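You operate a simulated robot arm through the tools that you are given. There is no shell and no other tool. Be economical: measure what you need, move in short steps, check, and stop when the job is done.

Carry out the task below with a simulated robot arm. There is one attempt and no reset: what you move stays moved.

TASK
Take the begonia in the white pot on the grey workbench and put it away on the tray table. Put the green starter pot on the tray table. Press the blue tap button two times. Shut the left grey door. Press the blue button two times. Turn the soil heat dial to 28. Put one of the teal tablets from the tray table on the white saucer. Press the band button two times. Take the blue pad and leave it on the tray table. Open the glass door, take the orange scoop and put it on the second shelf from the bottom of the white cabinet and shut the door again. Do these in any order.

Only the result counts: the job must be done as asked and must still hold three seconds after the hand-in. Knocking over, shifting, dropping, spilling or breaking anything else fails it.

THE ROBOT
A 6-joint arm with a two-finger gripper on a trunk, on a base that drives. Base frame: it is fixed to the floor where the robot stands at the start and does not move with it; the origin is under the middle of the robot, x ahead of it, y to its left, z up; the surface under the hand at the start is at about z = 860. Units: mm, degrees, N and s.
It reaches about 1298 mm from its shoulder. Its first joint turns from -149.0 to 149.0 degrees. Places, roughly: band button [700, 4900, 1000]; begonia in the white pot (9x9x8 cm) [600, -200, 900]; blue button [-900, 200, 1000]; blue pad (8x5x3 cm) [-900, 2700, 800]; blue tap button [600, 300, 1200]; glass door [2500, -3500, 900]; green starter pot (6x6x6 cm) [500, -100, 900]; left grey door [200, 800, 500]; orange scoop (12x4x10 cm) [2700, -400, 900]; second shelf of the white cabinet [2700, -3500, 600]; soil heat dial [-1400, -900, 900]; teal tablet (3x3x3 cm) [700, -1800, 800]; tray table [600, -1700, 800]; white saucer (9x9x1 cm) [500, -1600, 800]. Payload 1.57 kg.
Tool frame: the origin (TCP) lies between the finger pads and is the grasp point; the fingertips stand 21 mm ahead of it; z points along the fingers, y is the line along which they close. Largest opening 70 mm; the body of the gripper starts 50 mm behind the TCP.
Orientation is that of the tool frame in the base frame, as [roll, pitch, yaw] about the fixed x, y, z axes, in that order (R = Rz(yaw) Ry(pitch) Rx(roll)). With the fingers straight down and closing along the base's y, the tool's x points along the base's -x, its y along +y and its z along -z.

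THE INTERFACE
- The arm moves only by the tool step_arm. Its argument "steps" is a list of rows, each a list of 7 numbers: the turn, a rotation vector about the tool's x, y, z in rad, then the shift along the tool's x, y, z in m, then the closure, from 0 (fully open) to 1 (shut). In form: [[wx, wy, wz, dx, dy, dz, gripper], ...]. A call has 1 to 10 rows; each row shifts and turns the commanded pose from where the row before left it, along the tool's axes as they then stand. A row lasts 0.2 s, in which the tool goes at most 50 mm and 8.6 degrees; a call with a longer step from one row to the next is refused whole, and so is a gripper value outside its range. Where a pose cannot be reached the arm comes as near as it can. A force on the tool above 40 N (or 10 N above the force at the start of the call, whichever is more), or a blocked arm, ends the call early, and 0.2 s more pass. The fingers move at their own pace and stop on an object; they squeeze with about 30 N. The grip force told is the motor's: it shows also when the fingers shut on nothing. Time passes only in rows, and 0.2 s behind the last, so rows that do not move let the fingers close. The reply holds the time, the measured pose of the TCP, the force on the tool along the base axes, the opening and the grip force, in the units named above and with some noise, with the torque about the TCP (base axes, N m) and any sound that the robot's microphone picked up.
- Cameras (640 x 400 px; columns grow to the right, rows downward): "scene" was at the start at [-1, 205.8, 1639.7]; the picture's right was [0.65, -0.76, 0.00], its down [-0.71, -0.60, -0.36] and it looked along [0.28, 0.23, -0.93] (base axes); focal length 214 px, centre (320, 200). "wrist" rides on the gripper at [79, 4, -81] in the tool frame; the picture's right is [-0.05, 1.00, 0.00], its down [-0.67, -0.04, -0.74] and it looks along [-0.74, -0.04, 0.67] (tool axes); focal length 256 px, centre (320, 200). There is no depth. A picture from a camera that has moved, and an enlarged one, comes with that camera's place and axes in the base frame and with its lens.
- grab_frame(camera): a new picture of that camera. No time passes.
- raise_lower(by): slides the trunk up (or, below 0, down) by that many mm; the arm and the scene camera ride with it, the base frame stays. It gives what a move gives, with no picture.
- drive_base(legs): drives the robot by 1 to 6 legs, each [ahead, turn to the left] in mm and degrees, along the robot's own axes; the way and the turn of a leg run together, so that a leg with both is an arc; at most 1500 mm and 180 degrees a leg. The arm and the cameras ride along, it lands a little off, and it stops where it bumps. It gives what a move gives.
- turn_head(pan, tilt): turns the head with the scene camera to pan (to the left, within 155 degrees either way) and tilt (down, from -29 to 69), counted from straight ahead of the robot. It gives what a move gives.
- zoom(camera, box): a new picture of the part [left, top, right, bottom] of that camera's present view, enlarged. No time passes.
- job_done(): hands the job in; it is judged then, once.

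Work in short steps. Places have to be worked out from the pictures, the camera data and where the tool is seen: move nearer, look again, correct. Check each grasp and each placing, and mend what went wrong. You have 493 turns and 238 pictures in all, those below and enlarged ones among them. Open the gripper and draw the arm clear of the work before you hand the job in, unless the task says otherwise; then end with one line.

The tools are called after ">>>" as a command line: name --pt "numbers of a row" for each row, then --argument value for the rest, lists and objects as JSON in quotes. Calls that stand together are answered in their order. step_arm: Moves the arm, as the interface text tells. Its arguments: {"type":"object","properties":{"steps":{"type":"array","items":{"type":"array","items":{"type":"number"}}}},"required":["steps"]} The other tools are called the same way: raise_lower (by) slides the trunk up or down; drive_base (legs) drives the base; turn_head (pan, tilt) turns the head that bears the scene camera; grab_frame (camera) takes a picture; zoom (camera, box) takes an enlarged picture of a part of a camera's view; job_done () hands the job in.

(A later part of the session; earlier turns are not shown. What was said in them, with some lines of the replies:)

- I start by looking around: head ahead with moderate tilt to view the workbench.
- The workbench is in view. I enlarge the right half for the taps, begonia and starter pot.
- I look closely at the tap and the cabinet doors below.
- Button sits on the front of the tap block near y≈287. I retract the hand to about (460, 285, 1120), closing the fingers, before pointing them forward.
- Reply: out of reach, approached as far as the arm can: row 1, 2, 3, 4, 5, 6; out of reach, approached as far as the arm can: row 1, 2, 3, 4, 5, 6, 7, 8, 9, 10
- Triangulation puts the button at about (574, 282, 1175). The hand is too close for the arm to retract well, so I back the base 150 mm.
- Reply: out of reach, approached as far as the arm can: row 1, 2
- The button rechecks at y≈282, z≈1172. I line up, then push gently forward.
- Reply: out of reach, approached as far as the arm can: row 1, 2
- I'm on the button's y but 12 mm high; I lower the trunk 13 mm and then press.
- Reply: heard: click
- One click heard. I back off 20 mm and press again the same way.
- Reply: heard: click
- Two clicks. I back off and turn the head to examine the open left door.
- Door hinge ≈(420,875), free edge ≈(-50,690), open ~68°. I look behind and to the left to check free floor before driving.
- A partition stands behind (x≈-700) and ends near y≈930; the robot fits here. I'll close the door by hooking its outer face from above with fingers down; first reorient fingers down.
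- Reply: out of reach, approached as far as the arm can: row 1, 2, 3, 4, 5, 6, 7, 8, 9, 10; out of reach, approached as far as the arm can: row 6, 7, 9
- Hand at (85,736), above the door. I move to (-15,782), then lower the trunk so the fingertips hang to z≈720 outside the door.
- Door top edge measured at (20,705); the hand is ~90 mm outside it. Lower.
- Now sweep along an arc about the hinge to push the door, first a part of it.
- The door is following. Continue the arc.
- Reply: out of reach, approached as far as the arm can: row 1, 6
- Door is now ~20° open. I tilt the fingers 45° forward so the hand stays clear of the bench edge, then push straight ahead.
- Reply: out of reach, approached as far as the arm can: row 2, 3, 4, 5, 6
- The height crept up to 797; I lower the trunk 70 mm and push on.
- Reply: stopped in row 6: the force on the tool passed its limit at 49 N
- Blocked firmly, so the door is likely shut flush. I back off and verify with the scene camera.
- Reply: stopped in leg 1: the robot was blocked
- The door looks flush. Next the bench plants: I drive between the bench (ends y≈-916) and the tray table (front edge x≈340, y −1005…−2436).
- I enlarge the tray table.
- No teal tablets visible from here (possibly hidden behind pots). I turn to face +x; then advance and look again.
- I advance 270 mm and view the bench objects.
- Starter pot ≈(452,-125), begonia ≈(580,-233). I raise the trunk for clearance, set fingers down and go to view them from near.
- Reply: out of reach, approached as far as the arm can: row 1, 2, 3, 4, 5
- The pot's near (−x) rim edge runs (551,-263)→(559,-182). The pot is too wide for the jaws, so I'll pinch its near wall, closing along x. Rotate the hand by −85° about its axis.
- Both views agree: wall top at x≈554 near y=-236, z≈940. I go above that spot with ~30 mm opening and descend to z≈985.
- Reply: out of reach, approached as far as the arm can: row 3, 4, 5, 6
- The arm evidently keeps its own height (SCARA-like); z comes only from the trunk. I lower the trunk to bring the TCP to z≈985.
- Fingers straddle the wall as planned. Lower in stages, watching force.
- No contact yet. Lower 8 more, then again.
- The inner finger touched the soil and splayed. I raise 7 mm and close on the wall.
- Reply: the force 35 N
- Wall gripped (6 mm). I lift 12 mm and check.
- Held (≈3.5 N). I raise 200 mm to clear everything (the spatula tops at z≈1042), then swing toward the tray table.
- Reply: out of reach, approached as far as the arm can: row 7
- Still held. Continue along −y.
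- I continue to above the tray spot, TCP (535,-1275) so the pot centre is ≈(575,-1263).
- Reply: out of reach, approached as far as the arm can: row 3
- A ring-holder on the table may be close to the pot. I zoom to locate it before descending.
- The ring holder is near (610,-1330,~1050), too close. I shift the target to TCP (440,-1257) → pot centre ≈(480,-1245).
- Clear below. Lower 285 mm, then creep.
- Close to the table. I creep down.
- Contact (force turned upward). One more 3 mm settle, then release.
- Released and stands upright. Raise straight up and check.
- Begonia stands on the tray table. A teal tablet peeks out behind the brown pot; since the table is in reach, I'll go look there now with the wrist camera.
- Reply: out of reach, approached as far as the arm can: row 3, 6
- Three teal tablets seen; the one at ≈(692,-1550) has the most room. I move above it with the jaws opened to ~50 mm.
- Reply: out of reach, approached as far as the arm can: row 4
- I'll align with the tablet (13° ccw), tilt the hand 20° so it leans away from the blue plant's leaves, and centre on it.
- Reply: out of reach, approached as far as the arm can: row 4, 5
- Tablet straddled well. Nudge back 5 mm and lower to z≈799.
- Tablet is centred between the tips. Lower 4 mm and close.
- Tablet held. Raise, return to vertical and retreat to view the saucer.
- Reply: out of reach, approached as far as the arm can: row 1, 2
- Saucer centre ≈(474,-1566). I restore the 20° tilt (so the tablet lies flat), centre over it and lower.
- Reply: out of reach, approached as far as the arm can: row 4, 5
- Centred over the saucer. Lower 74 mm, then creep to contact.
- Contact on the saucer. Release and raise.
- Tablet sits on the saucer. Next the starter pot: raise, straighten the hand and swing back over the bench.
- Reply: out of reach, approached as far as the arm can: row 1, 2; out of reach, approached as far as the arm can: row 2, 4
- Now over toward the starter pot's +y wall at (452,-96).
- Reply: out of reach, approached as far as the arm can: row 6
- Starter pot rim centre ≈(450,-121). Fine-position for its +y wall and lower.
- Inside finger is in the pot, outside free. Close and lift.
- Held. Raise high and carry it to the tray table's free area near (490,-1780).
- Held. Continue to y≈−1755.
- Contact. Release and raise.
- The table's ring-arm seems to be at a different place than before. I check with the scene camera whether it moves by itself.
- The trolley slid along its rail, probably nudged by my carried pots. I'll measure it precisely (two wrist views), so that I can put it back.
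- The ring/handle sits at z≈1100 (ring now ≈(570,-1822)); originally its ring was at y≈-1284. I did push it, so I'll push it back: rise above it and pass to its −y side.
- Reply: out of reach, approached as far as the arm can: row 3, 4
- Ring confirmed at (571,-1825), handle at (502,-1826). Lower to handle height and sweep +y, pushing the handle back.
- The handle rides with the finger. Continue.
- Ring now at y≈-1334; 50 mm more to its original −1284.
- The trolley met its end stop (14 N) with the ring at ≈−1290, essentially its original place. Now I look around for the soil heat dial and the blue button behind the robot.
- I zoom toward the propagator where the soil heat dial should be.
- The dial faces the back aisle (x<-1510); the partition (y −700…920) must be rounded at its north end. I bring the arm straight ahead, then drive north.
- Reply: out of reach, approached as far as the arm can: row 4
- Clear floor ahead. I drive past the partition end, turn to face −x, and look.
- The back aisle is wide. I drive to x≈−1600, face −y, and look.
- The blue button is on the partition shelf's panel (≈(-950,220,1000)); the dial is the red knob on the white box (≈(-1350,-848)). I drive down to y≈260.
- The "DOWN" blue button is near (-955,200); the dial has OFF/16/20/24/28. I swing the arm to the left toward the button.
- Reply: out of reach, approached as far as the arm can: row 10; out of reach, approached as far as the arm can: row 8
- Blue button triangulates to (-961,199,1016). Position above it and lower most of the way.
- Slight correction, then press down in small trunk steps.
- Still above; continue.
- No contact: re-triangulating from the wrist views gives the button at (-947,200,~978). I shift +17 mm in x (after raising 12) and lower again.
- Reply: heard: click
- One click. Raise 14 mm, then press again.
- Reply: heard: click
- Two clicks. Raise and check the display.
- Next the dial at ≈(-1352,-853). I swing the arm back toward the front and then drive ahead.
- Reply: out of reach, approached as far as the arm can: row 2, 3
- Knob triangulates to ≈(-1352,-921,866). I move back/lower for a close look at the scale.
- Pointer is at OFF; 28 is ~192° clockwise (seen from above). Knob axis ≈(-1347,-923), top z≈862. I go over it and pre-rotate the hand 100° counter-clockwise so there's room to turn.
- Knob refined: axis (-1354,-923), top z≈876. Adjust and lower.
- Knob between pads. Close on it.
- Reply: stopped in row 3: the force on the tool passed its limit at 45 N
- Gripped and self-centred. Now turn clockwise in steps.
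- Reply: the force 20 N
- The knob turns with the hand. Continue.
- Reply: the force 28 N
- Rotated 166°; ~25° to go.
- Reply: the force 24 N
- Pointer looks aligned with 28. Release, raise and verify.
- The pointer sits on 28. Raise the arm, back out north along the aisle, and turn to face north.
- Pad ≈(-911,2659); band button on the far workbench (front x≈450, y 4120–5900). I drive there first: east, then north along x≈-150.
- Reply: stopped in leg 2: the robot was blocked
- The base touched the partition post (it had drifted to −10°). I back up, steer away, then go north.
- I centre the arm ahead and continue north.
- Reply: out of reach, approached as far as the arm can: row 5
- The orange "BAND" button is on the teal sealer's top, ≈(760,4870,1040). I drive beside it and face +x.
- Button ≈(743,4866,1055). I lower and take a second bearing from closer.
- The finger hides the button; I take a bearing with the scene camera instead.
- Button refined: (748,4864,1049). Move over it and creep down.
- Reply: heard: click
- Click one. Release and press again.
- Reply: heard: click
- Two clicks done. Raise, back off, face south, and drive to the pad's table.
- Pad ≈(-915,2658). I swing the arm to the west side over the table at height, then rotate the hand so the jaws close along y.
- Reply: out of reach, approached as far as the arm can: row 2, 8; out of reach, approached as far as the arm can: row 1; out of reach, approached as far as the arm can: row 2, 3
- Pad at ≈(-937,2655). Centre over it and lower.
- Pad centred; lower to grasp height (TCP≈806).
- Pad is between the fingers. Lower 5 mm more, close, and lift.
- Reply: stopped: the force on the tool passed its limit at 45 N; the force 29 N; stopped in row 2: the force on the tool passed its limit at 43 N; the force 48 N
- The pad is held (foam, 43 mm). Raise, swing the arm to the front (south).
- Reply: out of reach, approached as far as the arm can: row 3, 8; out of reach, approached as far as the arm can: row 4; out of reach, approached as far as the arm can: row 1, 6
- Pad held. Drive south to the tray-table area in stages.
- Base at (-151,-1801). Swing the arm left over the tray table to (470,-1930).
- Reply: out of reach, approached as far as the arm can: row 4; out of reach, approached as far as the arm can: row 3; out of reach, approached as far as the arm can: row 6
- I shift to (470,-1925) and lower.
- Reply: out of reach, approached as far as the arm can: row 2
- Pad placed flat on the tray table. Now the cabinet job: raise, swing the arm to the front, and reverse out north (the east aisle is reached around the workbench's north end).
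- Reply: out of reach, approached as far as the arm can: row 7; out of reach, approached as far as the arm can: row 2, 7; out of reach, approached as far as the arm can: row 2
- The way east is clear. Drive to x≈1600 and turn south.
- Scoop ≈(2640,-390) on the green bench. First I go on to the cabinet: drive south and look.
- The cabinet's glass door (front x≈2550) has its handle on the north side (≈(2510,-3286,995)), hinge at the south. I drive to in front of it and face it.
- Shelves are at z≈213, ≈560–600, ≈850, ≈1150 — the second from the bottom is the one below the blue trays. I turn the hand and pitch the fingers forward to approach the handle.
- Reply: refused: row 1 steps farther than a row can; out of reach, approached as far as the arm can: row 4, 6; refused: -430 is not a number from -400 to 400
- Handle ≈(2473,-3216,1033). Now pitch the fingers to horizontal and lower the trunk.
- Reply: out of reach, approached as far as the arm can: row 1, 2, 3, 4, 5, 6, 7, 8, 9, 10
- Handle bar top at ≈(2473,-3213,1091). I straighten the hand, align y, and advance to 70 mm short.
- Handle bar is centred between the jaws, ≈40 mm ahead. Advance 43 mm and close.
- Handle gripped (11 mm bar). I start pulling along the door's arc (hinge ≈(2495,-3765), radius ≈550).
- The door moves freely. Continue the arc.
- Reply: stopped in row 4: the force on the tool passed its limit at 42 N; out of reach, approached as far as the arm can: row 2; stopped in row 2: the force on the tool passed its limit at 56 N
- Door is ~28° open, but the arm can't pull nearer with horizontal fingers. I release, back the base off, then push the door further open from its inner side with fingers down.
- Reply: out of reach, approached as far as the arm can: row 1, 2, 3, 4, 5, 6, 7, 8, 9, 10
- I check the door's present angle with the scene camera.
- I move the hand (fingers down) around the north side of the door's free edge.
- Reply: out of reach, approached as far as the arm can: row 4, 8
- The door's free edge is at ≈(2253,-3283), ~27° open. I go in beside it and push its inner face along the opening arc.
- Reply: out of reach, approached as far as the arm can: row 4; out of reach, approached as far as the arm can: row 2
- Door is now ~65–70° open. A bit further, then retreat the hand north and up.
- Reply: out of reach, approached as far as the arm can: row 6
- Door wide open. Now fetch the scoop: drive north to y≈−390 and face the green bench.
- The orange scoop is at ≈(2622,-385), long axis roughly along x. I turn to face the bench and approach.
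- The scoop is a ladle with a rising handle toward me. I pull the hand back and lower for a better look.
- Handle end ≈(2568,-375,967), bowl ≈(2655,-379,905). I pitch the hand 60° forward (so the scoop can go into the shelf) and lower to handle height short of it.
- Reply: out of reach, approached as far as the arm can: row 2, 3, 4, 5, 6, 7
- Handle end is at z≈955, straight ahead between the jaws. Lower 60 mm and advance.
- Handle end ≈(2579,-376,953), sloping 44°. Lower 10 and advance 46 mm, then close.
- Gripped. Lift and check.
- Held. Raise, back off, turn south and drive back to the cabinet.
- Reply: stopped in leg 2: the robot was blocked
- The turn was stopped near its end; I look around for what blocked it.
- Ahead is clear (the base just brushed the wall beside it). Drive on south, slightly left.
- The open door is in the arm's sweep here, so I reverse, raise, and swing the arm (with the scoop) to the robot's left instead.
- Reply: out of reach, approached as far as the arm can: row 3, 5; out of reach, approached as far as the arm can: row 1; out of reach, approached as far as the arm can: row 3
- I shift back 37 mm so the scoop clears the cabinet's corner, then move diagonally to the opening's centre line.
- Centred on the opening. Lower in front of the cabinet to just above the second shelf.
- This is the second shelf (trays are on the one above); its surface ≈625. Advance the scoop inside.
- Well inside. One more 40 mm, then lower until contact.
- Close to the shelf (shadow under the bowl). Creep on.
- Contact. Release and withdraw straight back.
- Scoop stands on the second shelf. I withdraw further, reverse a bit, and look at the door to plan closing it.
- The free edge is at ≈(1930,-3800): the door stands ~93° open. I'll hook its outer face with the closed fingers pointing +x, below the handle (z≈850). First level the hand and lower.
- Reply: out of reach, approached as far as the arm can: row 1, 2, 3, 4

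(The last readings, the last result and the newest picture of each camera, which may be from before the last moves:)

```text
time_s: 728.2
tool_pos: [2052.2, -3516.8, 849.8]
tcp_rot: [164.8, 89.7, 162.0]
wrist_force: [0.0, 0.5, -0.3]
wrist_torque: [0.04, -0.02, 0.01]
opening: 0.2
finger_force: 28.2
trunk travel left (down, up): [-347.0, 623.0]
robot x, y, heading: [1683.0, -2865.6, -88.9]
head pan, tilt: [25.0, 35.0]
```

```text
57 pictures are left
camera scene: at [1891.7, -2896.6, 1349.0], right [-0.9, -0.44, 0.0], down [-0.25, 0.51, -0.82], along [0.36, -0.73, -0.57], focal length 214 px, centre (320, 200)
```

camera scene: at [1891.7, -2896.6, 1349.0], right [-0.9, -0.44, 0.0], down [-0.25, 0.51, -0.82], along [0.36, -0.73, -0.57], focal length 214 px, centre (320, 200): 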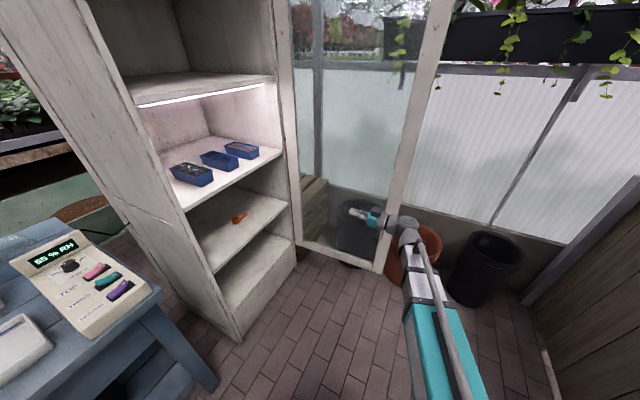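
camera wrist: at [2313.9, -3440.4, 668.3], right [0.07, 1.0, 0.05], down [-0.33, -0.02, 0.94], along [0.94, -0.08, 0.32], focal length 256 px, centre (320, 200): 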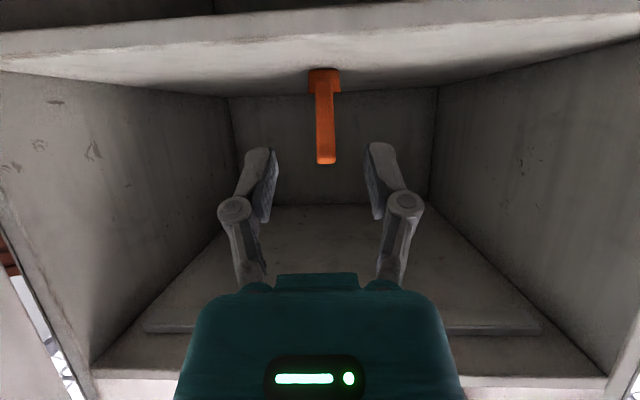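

Continue around the free edge to its south side.

>>> step_arm --pt "0 0 0 0 -0.0243 -0.0315 1" --pt "0 0 0 0 -0.0243 -0.0315 1" --pt "0 0 0 0 -0.0243 -0.0315 1" --pt "0 0 0 0 -0.0243 -0.0315 1" --pt "0 0 0 0 -0.012 -0.034 1" --pt "0 0 0 0 -0.012 -0.034 1" --pt "0 0 0 0 -0.012 -0.034 1"

>>> step_arm --pt "0 0 0 0 -0.04 0 1" --pt "0 0 0 0 -0.04 0 1" --pt "0 0 0 0 -0.04 0 1" --pt "0 0 0 0 -0.04 0 1" --pt "0 0 0 0 -0.035 0 1"

>>> grab_frame --camera "wrist"

>>> grab_frame --camera "scene"

```text
time_s: 729.8
tool_pos: [1818.7, -3639.2, 851.0]
tcp_rot: [156.0, 89.9, 153.3]
wrist_force: [0.1, -0.6, -0.5]
wrist_torque: [-0.01, -0.01, -0.01]
opening: 0.0
finger_force: 28.4
trunk travel left (down, up): [-347.0, 623.0]
robot x, y, heading: [1679.2, -2865.7, -88.7]
head pan, tilt: [25.0, 35.0]
```

```text
time_s: 731.0
tool_pos: [1810.6, -3832.7, 852.1]
tcp_rot: [135.2, 89.8, 132.4]
wrist_force: [-0.2, 0.7, 0.5]
wrist_torque: [0.01, 0.03, -0.03]
opening: 0.1
finger_force: 28.9
trunk travel left (down, up): [-347.0, 623.0]
robot x, y, heading: [1682.2, -2864.7, -88.9]
head pan, tilt: [25.0, 35.0]
```

```text
56 pictures are left
camera wrist: at [1727.8, -3825.8, 774.4], right [0.05, 1.0, 0.05], down [-0.74, 0.0, 0.67], along [0.67, -0.07, 0.74], focal length 256 px, centre (320, 200)
```

wrist: 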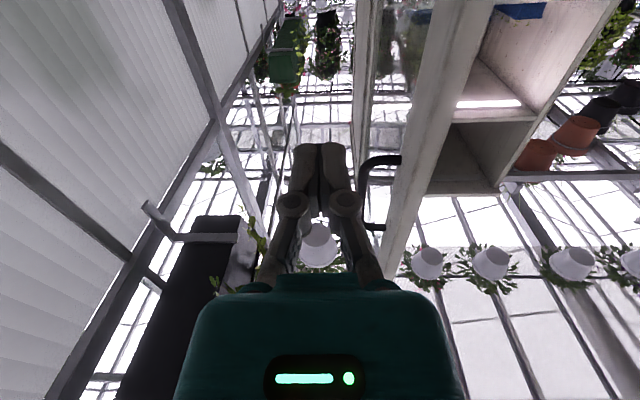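

```text
55 pictures are left
camera scene: at [1891.4, -2896.7, 1349.0], right [-0.9, -0.44, 0.0], down [-0.25, 0.51, -0.82], along [0.36, -0.73, -0.57], focal length 214 px, centre (320, 200)
```

scene: 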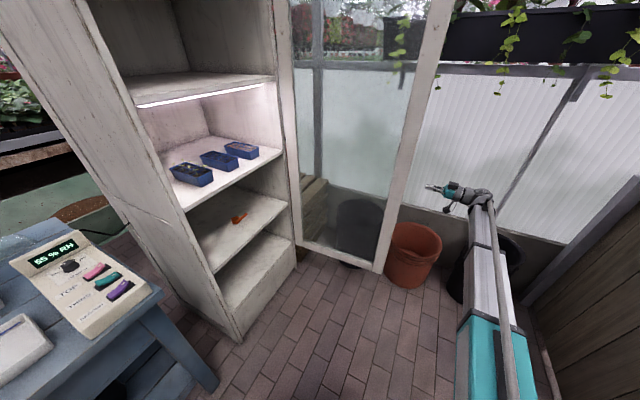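

I'm south of the door, below the handle (its lower bracket z≈942). Move +x alongside the outer face, then push +y.

>>> step_arm --pt "0 0 0 0 0 0.0375 1" --pt "0 0 0 0 0 0.0375 1" --pt "0 0 0 0 0 0.0375 1" --pt "0 0 0 0 0.003 0.0375 1" --pt "0 0 0 0 0.03 0 1" --pt "0 0 0 0 0.03 0 1" --pt "0 0 0 0 0.03 0 1"

>>> grab_frame --camera "scene"

```text
time_s: 732.6
tool_pos: [1962.5, -3748.6, 850.9]
tcp_rot: [160.6, 89.7, 157.8]
wrist_force: [-0.3, -0.1, -0.9]
wrist_torque: [0.02, -0.02, 0.03]
opening: 0.0
finger_force: 28.8
trunk travel left (down, up): [-347.0, 623.0]
robot x, y, heading: [1684.3, -2864.8, -88.5]
head pan, tilt: [25.0, 35.0]
```

```text
54 pictures are left
camera scene: at [1891.5, -2897.2, 1349.0], right [-0.9, -0.44, 0.0], down [-0.25, 0.51, -0.82], along [0.36, -0.73, -0.57], focal length 214 px, centre (320, 200)
```

scene: 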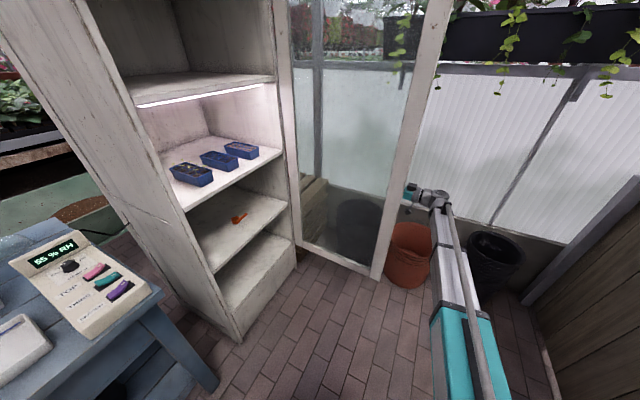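

The fingers are behind the door's stile and it starts moving. Push on along the arc.

>>> step_arm --pt "0 0 0 0 0.033 0 1" --pt "0 0 0 0 0.033 0 1" --pt "0 0 0 0 0.0437 0.0127 1" --pt "0 0 0 0 0.0437 0.0127 1" --pt "0 0 0 0 0.0437 0.0127 1"

>>> grab_frame --camera "scene"

```text
time_s: 733.5
tool_pos: [1987.8, -3608.6, 849.8]
tcp_rot: [178.4, 89.6, 175.6]
wrist_force: [0.0, -0.1, 0.1]
wrist_torque: [0.0, -0.01, 0.09]
opening: 0.0
finger_force: 28.5
trunk travel left (down, up): [-347.0, 623.0]
robot x, y, heading: [1683.4, -2863.2, -88.3]
head pan, tilt: [25.0, 35.0]
stopped in row 4: the force on the tool passed its limit at 43 N (the readings are from after the stop); the commanded pose is now the measured one
```

```text
53 pictures are left
camera scene: at [1890.9, -2897.6, 1349.2], right [-0.9, -0.44, 0.0], down [-0.25, 0.51, -0.82], along [0.36, -0.73, -0.57], focal length 214 px, centre (320, 200)
```

scene: 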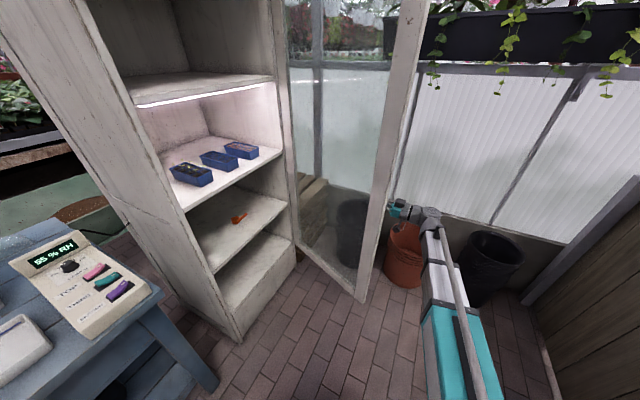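

A brief bump, force is now zero. I continue in smaller steps.

>>> step_arm --pt "0 0 0 0 0.03 0.005 1" --pt "0 0 0 0 0.03 0.01 1" --pt "0 0 0 0 0.028 0.015 1" --pt "0 0 0 0 0.026 0.02 1"

>>> grab_frame --camera "scene"

```text
time_s: 734.5
tool_pos: [2044.5, -3496.5, 849.5]
tcp_rot: [-177.8, 89.6, 179.5]
wrist_force: [1.2, 0.3, -1.1]
wrist_torque: [0.02, 0.01, 0.01]
opening: 0.1
finger_force: 28.6
trunk travel left (down, up): [-347.0, 623.0]
robot x, y, heading: [1687.4, -2870.0, -88.8]
head pan, tilt: [25.0, 35.0]
```

```text
52 pictures are left
camera scene: at [1891.2, -2897.1, 1349.1], right [-0.9, -0.44, 0.0], down [-0.25, 0.51, -0.82], along [0.36, -0.73, -0.57], focal length 214 px, centre (320, 200)
```

scene: 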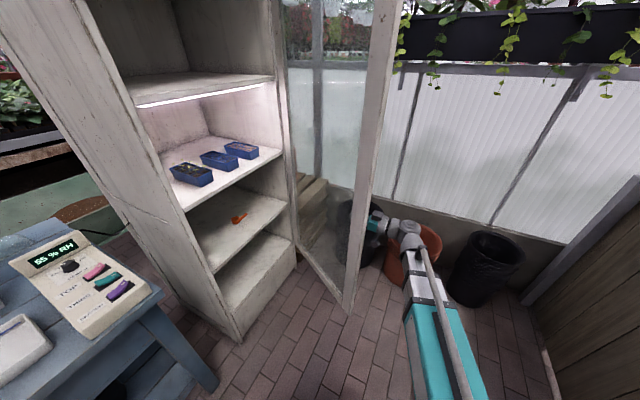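

Door follows. Continue.

>>> step_arm --pt "0 0 0 0 0.025 0.025 1" --pt "0 0 0 0 0.025 0.025 1" --pt "0 0 0 0 0.022 0.028 1" --pt "0 0 0 0 0.02 0.03 1" --pt "0 0 0 0 0.02 0.03 1"

>>> grab_frame --camera "scene"

```text
time_s: 735.7
tool_pos: [2187.8, -3391.2, 850.0]
tcp_rot: [-176.3, 89.6, -179.0]
wrist_force: [-0.9, 0.0, -0.1]
wrist_torque: [0.01, 0.02, 0.03]
opening: 0.0
finger_force: 28.4
trunk travel left (down, up): [-347.0, 623.0]
robot x, y, heading: [1680.5, -2865.0, -88.8]
head pan, tilt: [25.0, 35.0]
```

```text
51 pictures are left
camera scene: at [1891.2, -2897.0, 1349.1], right [-0.9, -0.44, 0.0], down [-0.25, 0.51, -0.82], along [0.36, -0.73, -0.57], focal length 214 px, centre (320, 200)
```

scene: 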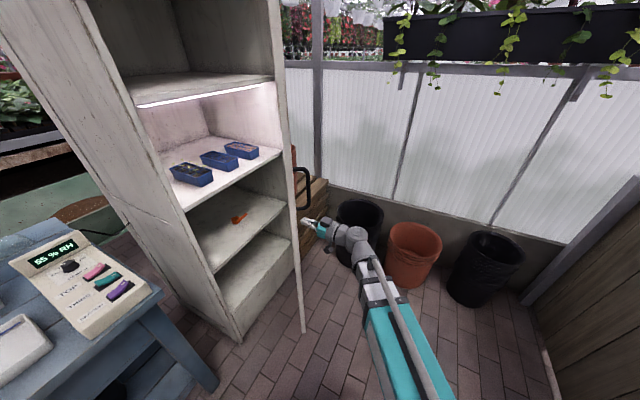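

Door ~35°. Continue closing.

>>> step_arm --pt "0 0 0 0 0.018 0.03 1" --pt "0 0 0 0 0.017 0.032 1" --pt "0 0 0 0 0.014 0.034 1" --pt "0 0 0 0 0.012 0.035 1" --pt "0 0 0 0 0.008 0.036 1"

>>> grab_frame --camera "scene"

```text
time_s: 736.9
tool_pos: [2356.5, -3330.8, 850.4]
tcp_rot: [-175.0, 89.6, -177.8]
wrist_force: [-0.3, 0.3, 0.2]
wrist_torque: [-0.01, 0.02, 0.03]
opening: 0.0
finger_force: 28.7
trunk travel left (down, up): [-347.0, 623.0]
robot x, y, heading: [1681.6, -2867.7, -88.8]
head pan, tilt: [25.0, 35.0]
```

```text
50 pictures are left
camera scene: at [1891.2, -2896.9, 1349.1], right [-0.9, -0.44, 0.0], down [-0.25, 0.51, -0.82], along [0.36, -0.73, -0.57], focal length 214 px, centre (320, 200)
```

scene: 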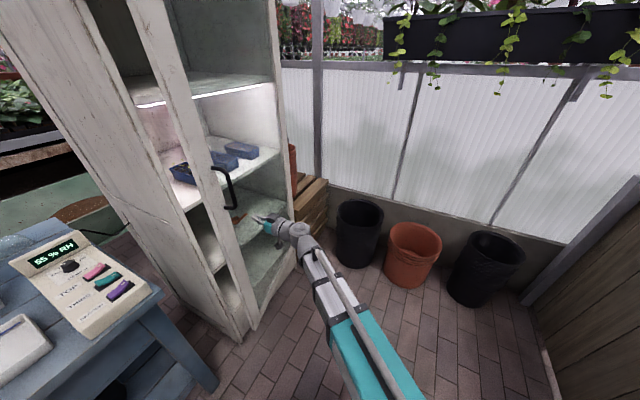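

Nearly closed. To push on the wooden stile rather than the glass, I back off 60 mm, shift +85 mm in y, and push again.

>>> step_arm --pt "0 0 0 0 0 -0.035 1" --pt "0 0 0 0 0 -0.035 1" --pt "0 0 0 0 0.042 0 1" --pt "0 0 0 0 0.042 0 1"

>>> grab_frame --camera "wrist"

```text
time_s: 737.9
tool_pos: [2288.2, -3243.5, 851.7]
tcp_rot: [-175.8, 89.7, -178.5]
wrist_force: [-0.3, -0.3, 0.4]
wrist_torque: [-0.03, 0.0, 0.02]
opening: 0.0
finger_force: 29.0
trunk travel left (down, up): [-347.0, 623.0]
robot x, y, heading: [1678.8, -2865.0, -88.6]
head pan, tilt: [25.0, 35.0]
```

```text
49 pictures are left
camera wrist: at [2206.0, -3235.3, 774.0], right [0.05, 1.0, 0.05], down [-0.74, 0.0, 0.67], along [0.67, -0.07, 0.74], focal length 256 px, centre (320, 200)
```

wrist: 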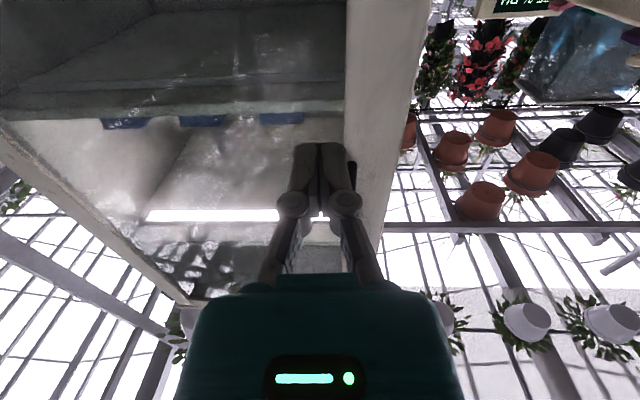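

The stile begins ~13 mm to the right of my fingertip line; shift 40 mm in +y and push ahead.

>>> step_arm --pt "0 0 0 0 0.04 0 1" --pt "0 0 0 0 0 0.035 1" --pt "0 0 0 0 0 0.035 1" --pt "0 0 0 0 0 0.03 1"

>>> grab_frame --camera "wrist"

```text
time_s: 738.9
tool_pos: [2392.9, -3208.3, 849.4]
tcp_rot: [-173.2, 89.6, -175.8]
wrist_force: [-0.9, 0.1, 0.2]
wrist_torque: [-0.02, 0.02, -0.03]
opening: 0.2
finger_force: 28.5
trunk travel left (down, up): [-347.0, 623.0]
robot x, y, heading: [1683.0, -2862.2, -88.6]
head pan, tilt: [25.0, 35.0]
```

```text
48 pictures are left
camera wrist: at [2309.4, -3201.1, 773.8], right [0.05, 1.0, 0.05], down [-0.74, 0.0, 0.67], along [0.67, -0.07, 0.74], focal length 256 px, centre (320, 200)
```

wrist: 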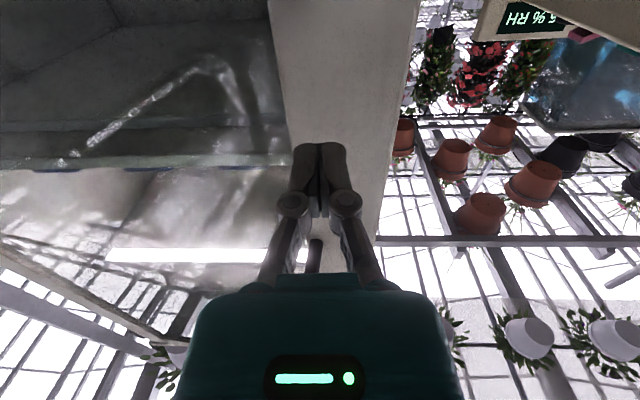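

Now on the stile. Push until it is blocked.

>>> step_arm --pt "0 0 0 0 0 0.02 1" --pt "0 0 0 0 0 0.02 1" --pt "0 0 0 0 0 0.015 1" --pt "0 0 0 0 0 0.01 1" --pt "0 0 0 0 0 0.008 1" --pt "0 0 0 0 0 0.006 1"

>>> grab_frame --camera "scene"

```text
time_s: 740.3
tool_pos: [2469.9, -3211.6, 850.4]
tcp_rot: [-166.4, 89.6, -169.2]
wrist_force: [-17.8, 2.5, -7.7]
wrist_torque: [-0.03, 0.13, 0.11]
opening: 0.4
finger_force: 28.4
out of reach, approached as far as the arm can: row 6
trunk travel left (down, up): [-347.0, 623.0]
robot x, y, heading: [1680.3, -2865.1, -88.7]
head pan, tilt: [25.0, 35.0]
```

```text
47 pictures are left
camera scene: at [1890.8, -2896.8, 1348.9], right [-0.9, -0.44, 0.0], down [-0.25, 0.51, -0.82], along [0.36, -0.73, -0.57], focal length 214 px, centre (320, 200)
```

scene: 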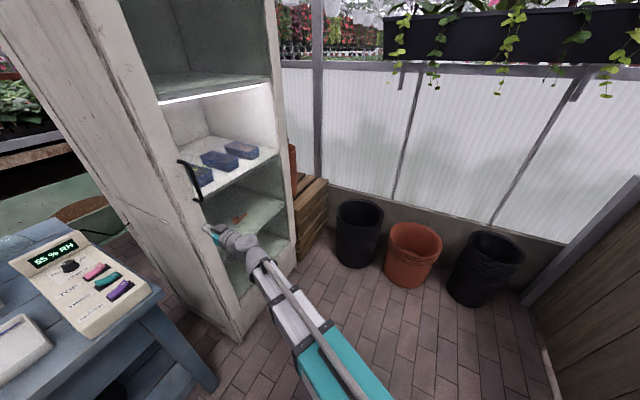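

Door appears shut (18 N resistance). One more small push, then back off and inspect.

>>> step_arm --pt "0 0 0 0 0 0.006 1" --pt "0 0 0 0 0 0.005 1"

>>> step_arm --pt "0 0 0 0 0 -0.03 1" --pt "0 0 0 0 0 -0.045 1" --pt "0 0 0 0 0 -0.045 1"

>>> raise_lower --by 300

>>> turn_head --pan 45 --tilt 40

>>> grab_frame --camera "scene"

```text
time_s: 740.7
tool_pos: [2468.7, -3211.7, 850.9]
tcp_rot: [-156.7, 89.6, -159.5]
wrist_force: [-9.0, 0.2, -2.6]
wrist_torque: [-0.01, 0.01, 0.04]
opening: 0.0
finger_force: 29.0
trunk travel left (down, up): [-347.0, 623.0]
robot x, y, heading: [1680.6, -2864.3, -88.6]
head pan, tilt: [25.0, 35.0]
stopped in row 1: the force on the tool passed its limit at 50 N (the readings are from after the stop); the commanded pose is now the measured one
```

```text
time_s: 741.5
tool_pos: [2350.8, -3206.5, 850.4]
tcp_rot: [-151.4, 89.7, -154.2]
wrist_force: [0.8, 0.6, -1.3]
wrist_torque: [-0.01, -0.02, -0.01]
opening: 0.1
finger_force: 28.0
trunk travel left (down, up): [-347.0, 623.0]
robot x, y, heading: [1682.2, -2867.5, -88.8]
head pan, tilt: [25.0, 35.0]
```

```text
time_s: 744.5
tool_pos: [2351.2, -3207.1, 1150.3]
tcp_rot: [-148.3, 89.7, -151.1]
wrist_force: [-0.3, -0.2, 0.7]
wrist_torque: [0.0, -0.01, -0.03]
opening: 0.0
finger_force: 28.3
trunk travel left (down, up): [-647.0, 323.0]
robot x, y, heading: [1683.2, -2865.1, -88.6]
head pan, tilt: [25.0, 35.0]
```

```text
time_s: 745.3
tool_pos: [2350.5, -3207.9, 1150.6]
tcp_rot: [-148.0, 89.7, -150.8]
wrist_force: [-0.2, -0.4, -0.3]
wrist_torque: [0.02, 0.03, -0.03]
opening: 0.0
finger_force: 28.3
trunk travel left (down, up): [-647.0, 323.0]
robot x, y, heading: [1684.3, -2861.0, -88.4]
head pan, tilt: [45.0, 40.0]
```

```text
46 pictures are left
camera scene: at [1913.9, -2876.5, 1641.5], right [-0.69, -0.72, 0.0], down [-0.46, 0.44, -0.77], along [0.55, -0.53, -0.64], focal length 214 px, centre (320, 200)
```

scene: 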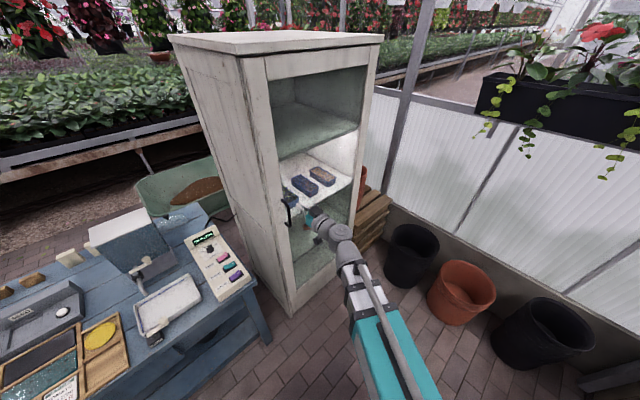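

>>> zoom --camera "scene" --box '[230, 40, 390, 320]'

```text
1.43 times, centred on (310, 180) of scene
camera zoom: at [1913.9, -2876.5, 1641.5], right [-0.69, -0.72, 0.0], down [-0.46, 0.44, -0.77], along [0.55, -0.53, -0.64], focal length 306 px, centre (334, 229)
```

zoom: 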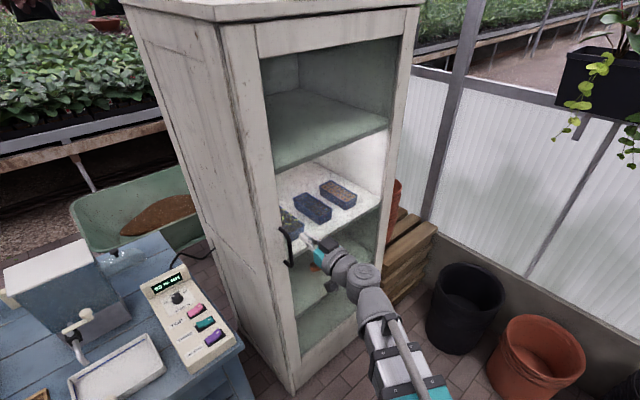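

The glass door is flush, scoop inside on the second shelf. I open the gripper and draw the robot clear.

>>> step_arm --pt "0 0 0 0 0 -0.03 0.5" --pt "0 0 0 0 0 0 0" --pt "0 0 0 0 0 0 0"

>>> drive_base --legs '[[-500, 0]]'

>>> turn_head --pan 30 --tilt 30

>>> grab_frame --camera "scene"

>>> turn_head --pan -60 --tilt 35

>>> grab_frame --camera "scene"

```text
time_s: 746.1
tool_pos: [2321.2, -3206.0, 1149.7]
tcp_rot: [-155.3, 89.6, -158.2]
wrist_force: [-0.7, -1.0, -0.6]
wrist_torque: [0.01, 0.05, -0.02]
opening: 69.1
finger_force: 0.1
trunk travel left (down, up): [-647.0, 323.0]
robot x, y, heading: [1684.8, -2864.1, -88.8]
head pan, tilt: [45.0, 40.0]
```

```text
time_s: 749.6
tool_pos: [2307.5, -2709.3, 1150.2]
tcp_rot: [-154.9, 89.6, -157.9]
wrist_force: [0.3, -0.1, -0.1]
wrist_torque: [-0.01, 0.02, 0.01]
opening: 70.3
finger_force: 0.0
trunk travel left (down, up): [-647.0, 323.0]
robot x, y, heading: [1668.4, -2365.5, -89.1]
head pan, tilt: [45.0, 40.0]
```

```text
time_s: 750.4
tool_pos: [2309.6, -2709.8, 1151.1]
tcp_rot: [-155.2, 89.6, -158.2]
wrist_force: [1.1, 0.2, -0.1]
wrist_torque: [-0.01, 0.02, 0.0]
opening: 70.1
finger_force: 0.1
trunk travel left (down, up): [-647.0, 323.0]
robot x, y, heading: [1674.5, -2367.7, -89.0]
head pan, tilt: [30.0, 30.0]
```

```text
44 pictures are left
camera scene: at [1888.8, -2397.6, 1656.8], right [-0.86, -0.52, 0.0], down [-0.26, 0.43, -0.87], along [0.45, -0.74, -0.5], focal length 214 px, centre (320, 200)
```

scene: 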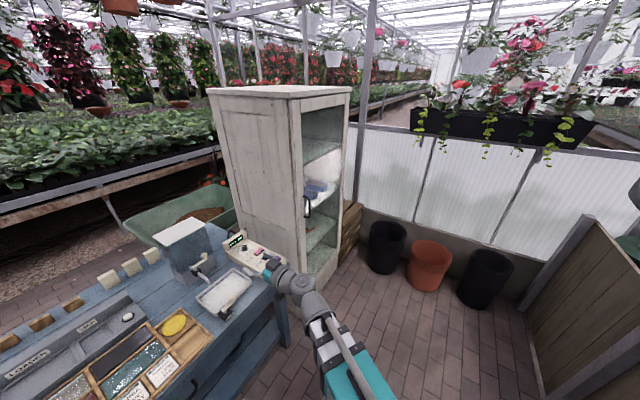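

```text
time_s: 752.0
tool_pos: [2309.2, -2710.5, 1150.3]
tcp_rot: [-155.1, 89.5, -158.0]
wrist_force: [-0.4, 0.4, 0.3]
wrist_torque: [-0.03, -0.03, 0.03]
opening: 70.1
finger_force: 0.0
trunk travel left (down, up): [-647.0, 323.0]
robot x, y, heading: [1669.3, -2366.9, -89.0]
head pan, tilt: [-60.0, 35.0]
```

```text
43 pictures are left
camera scene: at [1766.7, -2365.6, 1649.0], right [-0.52, 0.86, 0.0], down [0.49, 0.3, -0.82], along [-0.7, -0.42, -0.57], focal length 214 px, centre (320, 200)
```

scene: 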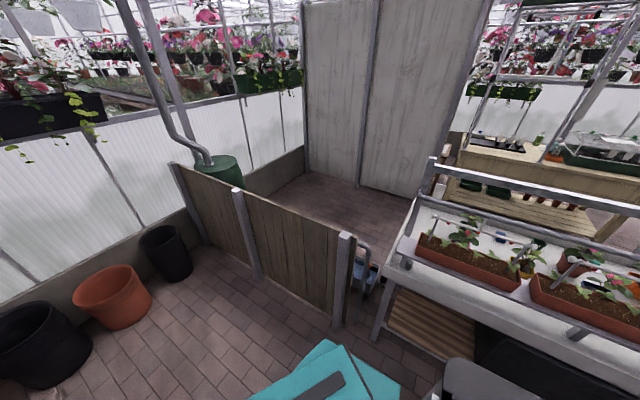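

The cabinet door stays shut. From here I take a last look at the tray table and its trolley.

>>> turn_head --pan -105 --tilt 30

>>> grab_frame --camera "scene"

```text
time_s: 753.1
tool_pos: [2307.6, -2709.5, 1151.1]
tcp_rot: [-154.8, 89.6, -157.9]
wrist_force: [-0.3, -0.2, -0.1]
wrist_torque: [-0.04, -0.03, -0.03]
opening: 69.8
finger_force: 0.1
trunk travel left (down, up): [-647.0, 323.0]
robot x, y, heading: [1673.1, -2366.3, -88.7]
head pan, tilt: [-105.0, 30.0]
```

```text
42 pictures are left
camera scene: at [1754.3, -2298.4, 1656.8], right [0.24, 0.97, 0.0], down [0.49, -0.12, -0.87], along [-0.84, 0.21, -0.5], focal length 214 px, centre (320, 200)
```

scene: 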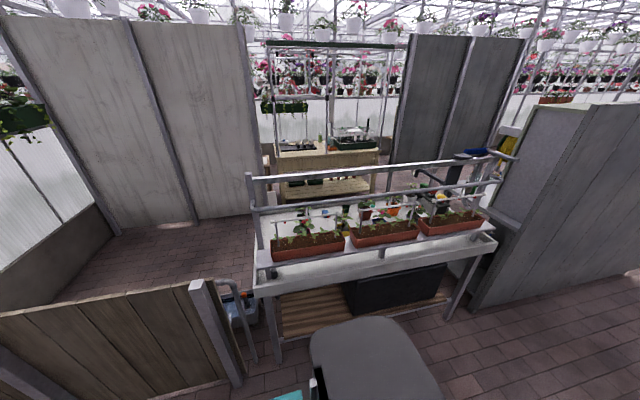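

>>> zoom --camera "scene" --box '[330, 130, 530, 260]'

```text
3.08 times, centred on (430, 195) of scene
camera zoom: at [1754.3, -2298.4, 1656.8], right [0.24, 0.97, 0.0], down [0.49, -0.12, -0.87], along [-0.84, 0.21, -0.5], focal length 660 px, centre (-18, 215)
```

zoom: 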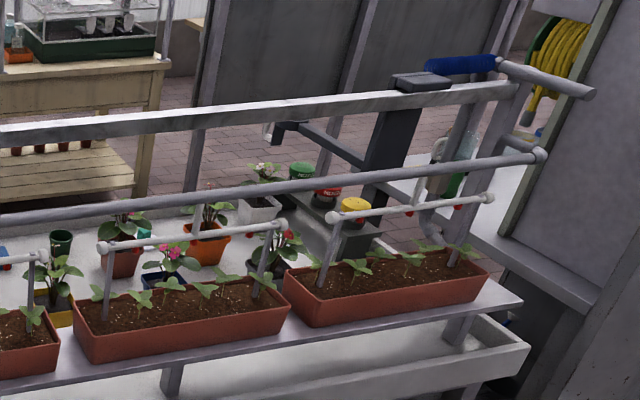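

Everything is in place, the gripper is open and the arm is clear, so I hand in.

>>> job_done

```text
The job is handed in.
```

All ten parts of the task were carried out and the job is handed in; along the way I pushed the tray table's sliding ring-arm along its rail and moved it back to its end stop, within about 10 mm of where it began.
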